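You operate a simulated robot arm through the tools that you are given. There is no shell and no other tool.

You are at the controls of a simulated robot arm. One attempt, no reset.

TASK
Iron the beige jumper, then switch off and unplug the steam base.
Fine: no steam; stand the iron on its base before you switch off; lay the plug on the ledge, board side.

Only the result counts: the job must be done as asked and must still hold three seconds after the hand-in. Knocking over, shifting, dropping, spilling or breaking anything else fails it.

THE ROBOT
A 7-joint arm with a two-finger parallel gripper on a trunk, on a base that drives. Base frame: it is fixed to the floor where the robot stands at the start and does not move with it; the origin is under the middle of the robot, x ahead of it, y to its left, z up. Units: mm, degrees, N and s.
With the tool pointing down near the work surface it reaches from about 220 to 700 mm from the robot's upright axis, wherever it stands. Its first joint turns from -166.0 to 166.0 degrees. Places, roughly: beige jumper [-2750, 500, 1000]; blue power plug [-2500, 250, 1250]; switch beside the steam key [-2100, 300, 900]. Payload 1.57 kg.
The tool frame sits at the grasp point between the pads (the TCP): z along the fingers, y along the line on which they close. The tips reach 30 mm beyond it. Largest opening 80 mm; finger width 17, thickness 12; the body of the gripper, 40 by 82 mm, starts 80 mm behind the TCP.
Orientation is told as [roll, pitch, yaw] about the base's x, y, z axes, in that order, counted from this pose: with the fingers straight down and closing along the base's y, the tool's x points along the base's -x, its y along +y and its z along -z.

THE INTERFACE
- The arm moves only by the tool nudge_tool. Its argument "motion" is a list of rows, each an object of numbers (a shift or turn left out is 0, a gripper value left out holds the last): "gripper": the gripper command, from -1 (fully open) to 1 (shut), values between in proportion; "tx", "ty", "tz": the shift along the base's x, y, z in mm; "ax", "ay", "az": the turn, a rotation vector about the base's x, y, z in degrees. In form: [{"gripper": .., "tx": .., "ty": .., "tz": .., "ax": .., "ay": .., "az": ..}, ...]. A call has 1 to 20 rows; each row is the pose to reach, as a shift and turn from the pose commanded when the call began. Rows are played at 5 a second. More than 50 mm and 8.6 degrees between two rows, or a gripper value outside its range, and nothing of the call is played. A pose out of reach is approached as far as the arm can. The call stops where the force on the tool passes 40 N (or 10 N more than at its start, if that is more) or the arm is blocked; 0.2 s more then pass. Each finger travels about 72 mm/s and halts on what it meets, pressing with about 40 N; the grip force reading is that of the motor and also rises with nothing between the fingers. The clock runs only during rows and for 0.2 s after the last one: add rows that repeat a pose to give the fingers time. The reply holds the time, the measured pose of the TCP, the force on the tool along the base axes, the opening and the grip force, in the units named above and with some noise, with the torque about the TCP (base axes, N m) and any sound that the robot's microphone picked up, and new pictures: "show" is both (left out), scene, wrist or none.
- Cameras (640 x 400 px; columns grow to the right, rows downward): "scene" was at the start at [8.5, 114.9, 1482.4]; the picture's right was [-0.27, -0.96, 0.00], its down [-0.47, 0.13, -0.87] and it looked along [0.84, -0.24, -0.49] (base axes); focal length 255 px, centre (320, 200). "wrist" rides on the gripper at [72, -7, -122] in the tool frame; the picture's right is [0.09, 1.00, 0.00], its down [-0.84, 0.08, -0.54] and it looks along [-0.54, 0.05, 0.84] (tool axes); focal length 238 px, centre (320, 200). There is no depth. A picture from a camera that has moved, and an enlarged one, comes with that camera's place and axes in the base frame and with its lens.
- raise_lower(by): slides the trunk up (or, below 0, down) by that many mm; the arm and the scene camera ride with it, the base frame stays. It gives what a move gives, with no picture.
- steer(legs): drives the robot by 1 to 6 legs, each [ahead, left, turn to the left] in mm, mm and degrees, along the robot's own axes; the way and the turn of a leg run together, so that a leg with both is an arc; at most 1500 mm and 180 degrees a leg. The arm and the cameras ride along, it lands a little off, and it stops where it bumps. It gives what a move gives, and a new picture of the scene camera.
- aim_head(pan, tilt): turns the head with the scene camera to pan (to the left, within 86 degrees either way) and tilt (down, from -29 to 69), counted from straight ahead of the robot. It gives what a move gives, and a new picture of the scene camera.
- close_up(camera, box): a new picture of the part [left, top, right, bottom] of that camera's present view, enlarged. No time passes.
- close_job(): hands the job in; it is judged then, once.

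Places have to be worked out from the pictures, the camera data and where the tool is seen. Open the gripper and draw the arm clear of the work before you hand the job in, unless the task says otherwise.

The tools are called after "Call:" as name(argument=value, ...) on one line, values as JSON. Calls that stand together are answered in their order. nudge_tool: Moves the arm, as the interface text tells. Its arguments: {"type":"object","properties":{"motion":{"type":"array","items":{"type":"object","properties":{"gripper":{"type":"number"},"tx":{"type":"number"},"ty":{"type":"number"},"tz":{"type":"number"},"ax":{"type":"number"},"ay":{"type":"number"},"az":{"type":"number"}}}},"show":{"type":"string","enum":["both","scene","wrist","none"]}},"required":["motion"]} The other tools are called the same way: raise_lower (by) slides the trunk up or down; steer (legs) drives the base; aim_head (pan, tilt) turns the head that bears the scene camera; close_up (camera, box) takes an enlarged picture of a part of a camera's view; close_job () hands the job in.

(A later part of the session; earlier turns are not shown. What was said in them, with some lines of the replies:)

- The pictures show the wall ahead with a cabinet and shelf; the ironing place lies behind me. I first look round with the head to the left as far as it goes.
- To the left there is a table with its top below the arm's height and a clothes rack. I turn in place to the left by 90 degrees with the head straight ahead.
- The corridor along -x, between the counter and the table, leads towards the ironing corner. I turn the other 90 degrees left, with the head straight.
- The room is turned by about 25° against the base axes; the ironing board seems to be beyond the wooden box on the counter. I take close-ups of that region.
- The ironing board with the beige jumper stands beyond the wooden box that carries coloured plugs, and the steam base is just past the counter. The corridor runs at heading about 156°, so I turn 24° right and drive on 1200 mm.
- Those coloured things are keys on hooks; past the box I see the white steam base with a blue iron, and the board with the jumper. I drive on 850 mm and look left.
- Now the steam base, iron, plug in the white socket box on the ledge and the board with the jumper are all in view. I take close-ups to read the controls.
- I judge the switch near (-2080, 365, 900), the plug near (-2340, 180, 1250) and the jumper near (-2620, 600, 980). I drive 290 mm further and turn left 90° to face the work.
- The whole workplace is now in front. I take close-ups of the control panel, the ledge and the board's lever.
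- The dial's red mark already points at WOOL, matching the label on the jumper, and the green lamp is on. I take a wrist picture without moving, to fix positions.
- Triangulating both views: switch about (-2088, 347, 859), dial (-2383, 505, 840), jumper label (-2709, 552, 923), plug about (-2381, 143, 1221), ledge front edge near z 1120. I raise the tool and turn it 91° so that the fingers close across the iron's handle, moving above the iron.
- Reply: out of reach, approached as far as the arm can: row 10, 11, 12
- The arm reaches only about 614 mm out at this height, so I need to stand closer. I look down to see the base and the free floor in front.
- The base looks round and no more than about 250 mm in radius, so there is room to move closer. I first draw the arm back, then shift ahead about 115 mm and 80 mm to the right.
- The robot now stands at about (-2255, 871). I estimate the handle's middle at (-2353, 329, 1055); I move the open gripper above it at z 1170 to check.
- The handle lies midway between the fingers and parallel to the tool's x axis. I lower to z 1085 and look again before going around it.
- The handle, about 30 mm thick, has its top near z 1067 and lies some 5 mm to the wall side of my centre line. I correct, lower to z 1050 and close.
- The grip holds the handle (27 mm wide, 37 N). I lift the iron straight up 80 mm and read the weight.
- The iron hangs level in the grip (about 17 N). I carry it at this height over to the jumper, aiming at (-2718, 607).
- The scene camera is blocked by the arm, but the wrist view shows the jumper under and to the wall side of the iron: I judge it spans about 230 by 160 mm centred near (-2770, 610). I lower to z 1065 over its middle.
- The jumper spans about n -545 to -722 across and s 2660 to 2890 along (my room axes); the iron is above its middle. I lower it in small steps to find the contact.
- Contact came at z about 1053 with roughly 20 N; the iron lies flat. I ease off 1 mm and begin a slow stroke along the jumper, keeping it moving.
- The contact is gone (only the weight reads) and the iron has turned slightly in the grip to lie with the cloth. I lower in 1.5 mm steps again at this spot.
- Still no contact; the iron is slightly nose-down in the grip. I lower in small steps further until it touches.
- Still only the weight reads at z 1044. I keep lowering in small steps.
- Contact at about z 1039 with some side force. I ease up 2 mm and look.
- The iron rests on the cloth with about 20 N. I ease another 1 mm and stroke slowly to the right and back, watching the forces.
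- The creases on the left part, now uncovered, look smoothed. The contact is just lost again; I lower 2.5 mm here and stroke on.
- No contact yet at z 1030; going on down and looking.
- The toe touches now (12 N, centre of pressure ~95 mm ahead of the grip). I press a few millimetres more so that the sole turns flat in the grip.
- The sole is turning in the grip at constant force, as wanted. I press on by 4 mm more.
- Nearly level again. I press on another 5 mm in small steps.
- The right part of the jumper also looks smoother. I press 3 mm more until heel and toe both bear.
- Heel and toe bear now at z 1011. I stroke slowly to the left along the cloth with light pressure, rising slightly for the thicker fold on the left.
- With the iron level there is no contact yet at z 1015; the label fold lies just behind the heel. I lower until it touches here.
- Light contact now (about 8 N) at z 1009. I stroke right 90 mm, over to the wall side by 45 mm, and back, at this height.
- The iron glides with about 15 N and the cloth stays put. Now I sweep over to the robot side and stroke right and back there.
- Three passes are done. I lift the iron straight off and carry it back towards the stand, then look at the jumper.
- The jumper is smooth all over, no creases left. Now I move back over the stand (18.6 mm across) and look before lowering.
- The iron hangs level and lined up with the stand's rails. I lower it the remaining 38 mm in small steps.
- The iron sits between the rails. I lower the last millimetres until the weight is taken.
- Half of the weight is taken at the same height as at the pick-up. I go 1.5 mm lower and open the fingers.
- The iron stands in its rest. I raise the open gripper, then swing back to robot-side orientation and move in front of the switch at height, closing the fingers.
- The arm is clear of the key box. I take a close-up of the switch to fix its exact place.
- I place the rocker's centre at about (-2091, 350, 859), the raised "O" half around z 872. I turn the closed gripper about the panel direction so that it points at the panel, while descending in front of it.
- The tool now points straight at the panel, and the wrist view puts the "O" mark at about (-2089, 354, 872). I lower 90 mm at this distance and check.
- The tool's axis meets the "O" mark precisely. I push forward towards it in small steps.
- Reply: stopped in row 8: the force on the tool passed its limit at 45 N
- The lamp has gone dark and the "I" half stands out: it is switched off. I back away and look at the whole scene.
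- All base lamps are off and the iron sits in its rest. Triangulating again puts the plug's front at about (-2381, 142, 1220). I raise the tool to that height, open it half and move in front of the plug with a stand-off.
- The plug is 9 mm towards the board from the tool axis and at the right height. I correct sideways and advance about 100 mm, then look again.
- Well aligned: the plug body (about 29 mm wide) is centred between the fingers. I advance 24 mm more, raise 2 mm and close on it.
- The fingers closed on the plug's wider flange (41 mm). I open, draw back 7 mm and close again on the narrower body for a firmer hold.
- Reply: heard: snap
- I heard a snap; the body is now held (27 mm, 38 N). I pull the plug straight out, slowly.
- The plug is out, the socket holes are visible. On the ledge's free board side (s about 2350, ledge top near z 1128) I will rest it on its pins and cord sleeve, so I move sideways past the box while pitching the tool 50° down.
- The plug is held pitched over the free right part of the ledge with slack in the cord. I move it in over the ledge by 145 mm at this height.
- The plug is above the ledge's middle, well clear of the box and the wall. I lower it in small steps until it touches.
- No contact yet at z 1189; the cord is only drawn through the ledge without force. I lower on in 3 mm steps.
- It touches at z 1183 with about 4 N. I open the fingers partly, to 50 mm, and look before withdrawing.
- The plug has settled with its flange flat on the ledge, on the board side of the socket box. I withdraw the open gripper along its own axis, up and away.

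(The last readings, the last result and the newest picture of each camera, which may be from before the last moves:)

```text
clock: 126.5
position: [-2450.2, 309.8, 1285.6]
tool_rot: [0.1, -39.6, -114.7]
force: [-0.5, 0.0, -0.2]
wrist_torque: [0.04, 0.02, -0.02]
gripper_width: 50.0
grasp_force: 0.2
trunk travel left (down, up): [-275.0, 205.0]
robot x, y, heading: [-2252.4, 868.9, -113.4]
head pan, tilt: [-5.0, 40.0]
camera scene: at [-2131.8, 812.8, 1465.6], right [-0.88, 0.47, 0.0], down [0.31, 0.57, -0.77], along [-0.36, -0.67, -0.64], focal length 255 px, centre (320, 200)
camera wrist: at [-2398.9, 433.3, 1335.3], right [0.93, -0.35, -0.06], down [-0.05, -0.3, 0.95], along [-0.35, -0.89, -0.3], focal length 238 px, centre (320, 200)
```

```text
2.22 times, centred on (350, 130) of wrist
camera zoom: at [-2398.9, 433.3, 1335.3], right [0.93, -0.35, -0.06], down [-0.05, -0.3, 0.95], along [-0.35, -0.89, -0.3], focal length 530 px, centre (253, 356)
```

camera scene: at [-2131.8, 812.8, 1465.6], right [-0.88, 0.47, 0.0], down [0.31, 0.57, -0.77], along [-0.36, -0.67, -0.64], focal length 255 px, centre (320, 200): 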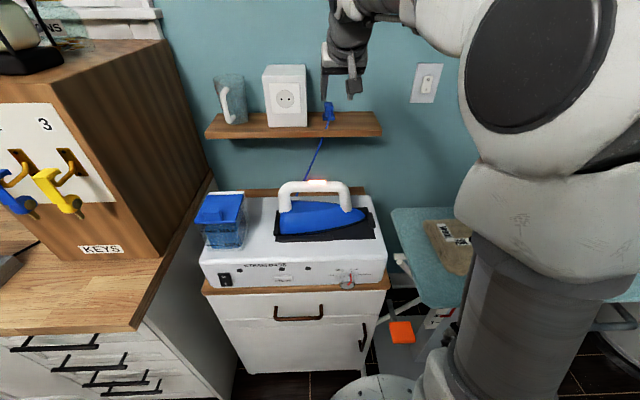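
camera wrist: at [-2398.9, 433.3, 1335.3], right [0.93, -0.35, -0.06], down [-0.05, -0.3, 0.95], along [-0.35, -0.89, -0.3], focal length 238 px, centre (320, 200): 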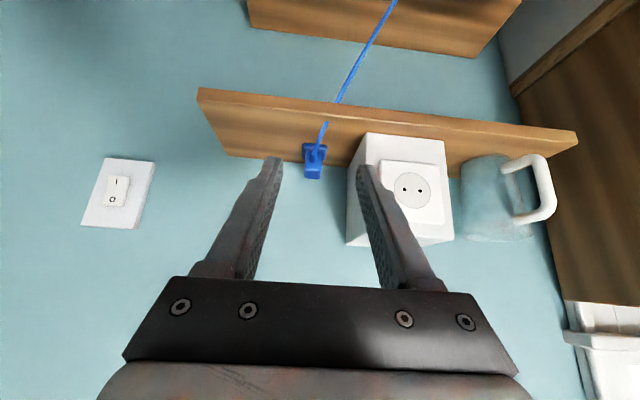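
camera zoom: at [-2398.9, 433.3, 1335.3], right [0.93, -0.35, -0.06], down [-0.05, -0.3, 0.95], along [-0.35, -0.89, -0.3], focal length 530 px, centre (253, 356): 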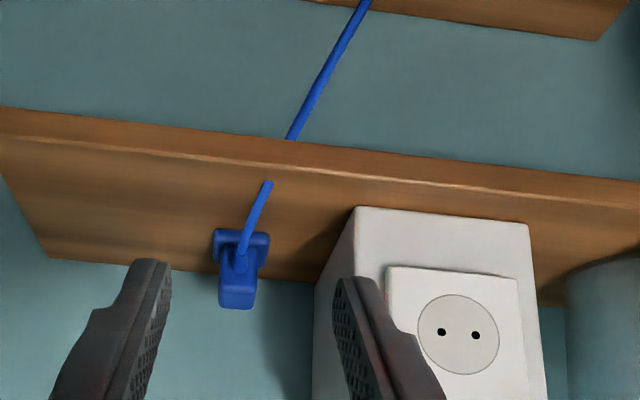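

The plug rests stably on the ledge beside the box, the socket is empty. I draw the arm further back towards the robot, open the gripper fully, and check the whole scene.

Call:
nudge_tool(motion=[{"tx": 18, "ty": 40, "gripper": -1}, {"tx": 37, "ty": 80, "gripper": -1}, {"tx": 56, "ty": 120, "gripper": -1}, {"tx": 75, "ty": 160, "gripper": -1}, {"tx": 94, "ty": 200, "gripper": -1}, {"tx": 94, "ty": 200, "gripper": -1}], show="both")

Call:
aim_head(pan=-10, tilt=40)

Call:
close_up(camera="scene", box=[170, 60, 400, 300])

```text
clock: 127.9
position: [-2355.5, 509.7, 1287.4]
tool_rot: [-0.1, -39.7, -114.7]
force: [0.3, 0.1, 0.6]
wrist_torque: [-0.02, 0.01, -0.01]
gripper_width: 79.9
grasp_force: 0.0
trunk travel left (down, up): [-275.0, 205.0]
robot x, y, heading: [-2251.7, 872.0, -113.5]
head pan, tilt: [-5.0, 40.0]
camera scene: at [-2131.6, 813.0, 1465.6], right [-0.88, 0.47, 0.0], down [0.31, 0.57, -0.77], along [-0.36, -0.67, -0.64], focal length 255 px, centre (320, 200)
camera wrist: at [-2304.5, 632.4, 1336.3], right [0.93, -0.35, -0.06], down [-0.05, -0.3, 0.95], along [-0.35, -0.89, -0.3], focal length 238 px, centre (320, 200)
```

scene: 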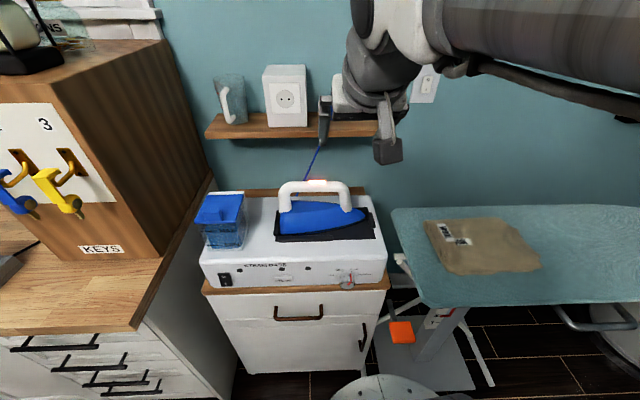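
wrist: 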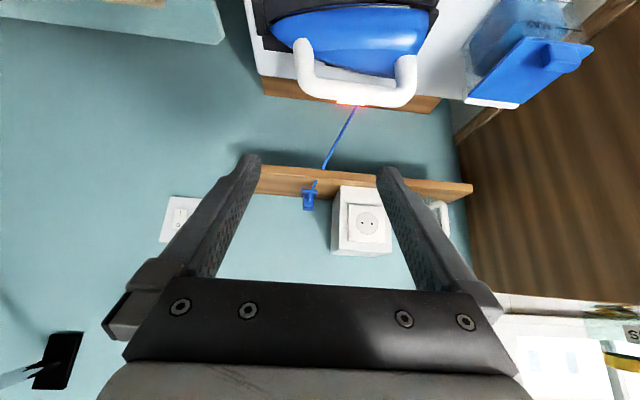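

```text
clock: 128.6
position: [-2356.0, 509.2, 1287.2]
tool_rot: [-0.2, -39.7, -114.5]
force: [-0.6, 0.4, -0.1]
wrist_torque: [0.0, 0.01, 0.02]
gripper_width: 80.1
grasp_force: 0.0
trunk travel left (down, up): [-275.0, 205.0]
robot x, y, heading: [-2251.6, 870.4, -113.5]
head pan, tilt: [-10.0, 40.0]
camera scene: at [-2138.1, 816.6, 1465.6], right [-0.84, 0.55, 0.0], down [0.35, 0.54, -0.77], along [-0.42, -0.64, -0.64], focal length 255 px, centre (320, 200)
```

scene: 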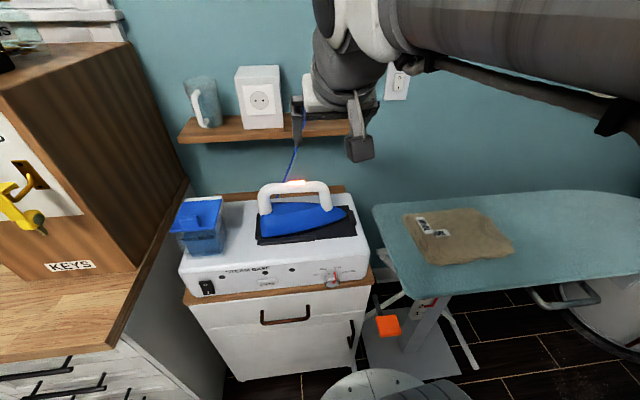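

```text
1.67 times, centred on (285, 180) of scene
camera zoom: at [-2138.1, 816.6, 1465.6], right [-0.84, 0.55, 0.0], down [0.35, 0.54, -0.77], along [-0.42, -0.64, -0.64], focal length 425 px, centre (378, 233)
```

zoom: 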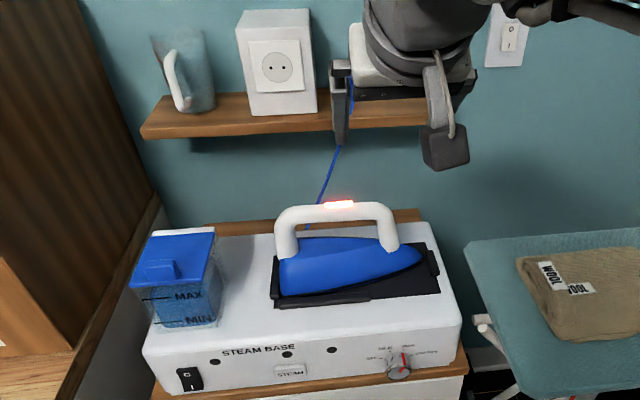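

The iron is on its rest, the switch shows off, the plug is on the ledge. One last close look at the jumper and the switch.

Call:
close_up(camera="scene", box=[390, 190, 530, 280])

Call:
close_up(camera="scene", box=[180, 220, 300, 300])

Call:
close_up(camera="wrist", box=[250, 150, 410, 260])

```text
4.44 times, centred on (460, 235) of scene
camera zoom: at [-2138.1, 816.6, 1465.6], right [-0.84, 0.55, 0.0], down [0.35, 0.54, -0.77], along [-0.42, -0.64, -0.64], focal length 1134 px, centre (-302, 44)
```

zoom: 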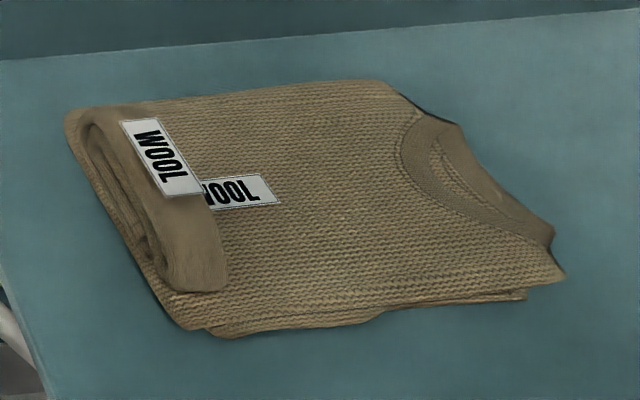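

```text
5.00 times, centred on (240, 260) of scene
camera zoom: at [-2138.1, 816.6, 1465.6], right [-0.84, 0.55, 0.0], down [0.35, 0.54, -0.77], along [-0.42, -0.64, -0.64], focal length 1276 px, centre (720, -100)
```

zoom: 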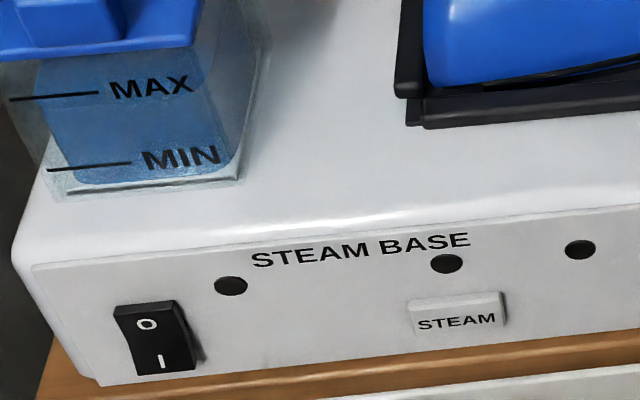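

```text
3.64 times, centred on (330, 205) of wrist
camera zoom: at [-2304.8, 631.8, 1336.3], right [0.93, -0.35, -0.06], down [-0.05, -0.3, 0.95], along [-0.35, -0.89, -0.3], focal length 867 px, centre (284, 182)
```

zoom: 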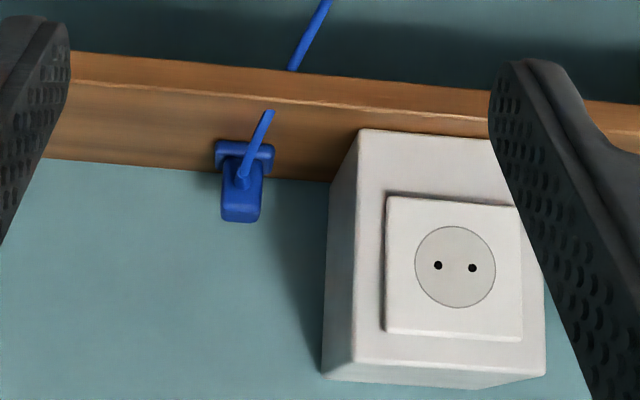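

The jumper is smooth, the iron stands in its rest, the base is switched off with all lamps dark, and the plug sits still on the board side of the ledge. The gripper is open and clear, so I hand in.

Call:
close_job()

```text
The job is handed in.
```

The beige jumper is ironed, and the steam base is switched off and unplugged. I've handed the job in but haven't seen a verdict.

- **Jumper:** it is smooth all over, with no creases left in the last close-up. The dial was already on WOOL, matching the label, and I never touched the steam key.
- **Iron:** it is back in its rest on the steam base, and I put it there before switching off. The red light on its handle was still glowing at the end.
- **Switch:** I pressed the "O" side and all the lamps on the base went dark. The push peaked at about 45 N, but the base did not appear to shift.
- **Plug:** it is on the board side of the ledge, standing on its flange rather than lying on its side. It had not moved since I let go of it. I heard a snap while re-gripping it in the socket, probably the plug coming loose. The plug and socket look undamaged in the pictures.

The gripper is open and the arm is clear of the work. I saw nothing else knocked over or moved.
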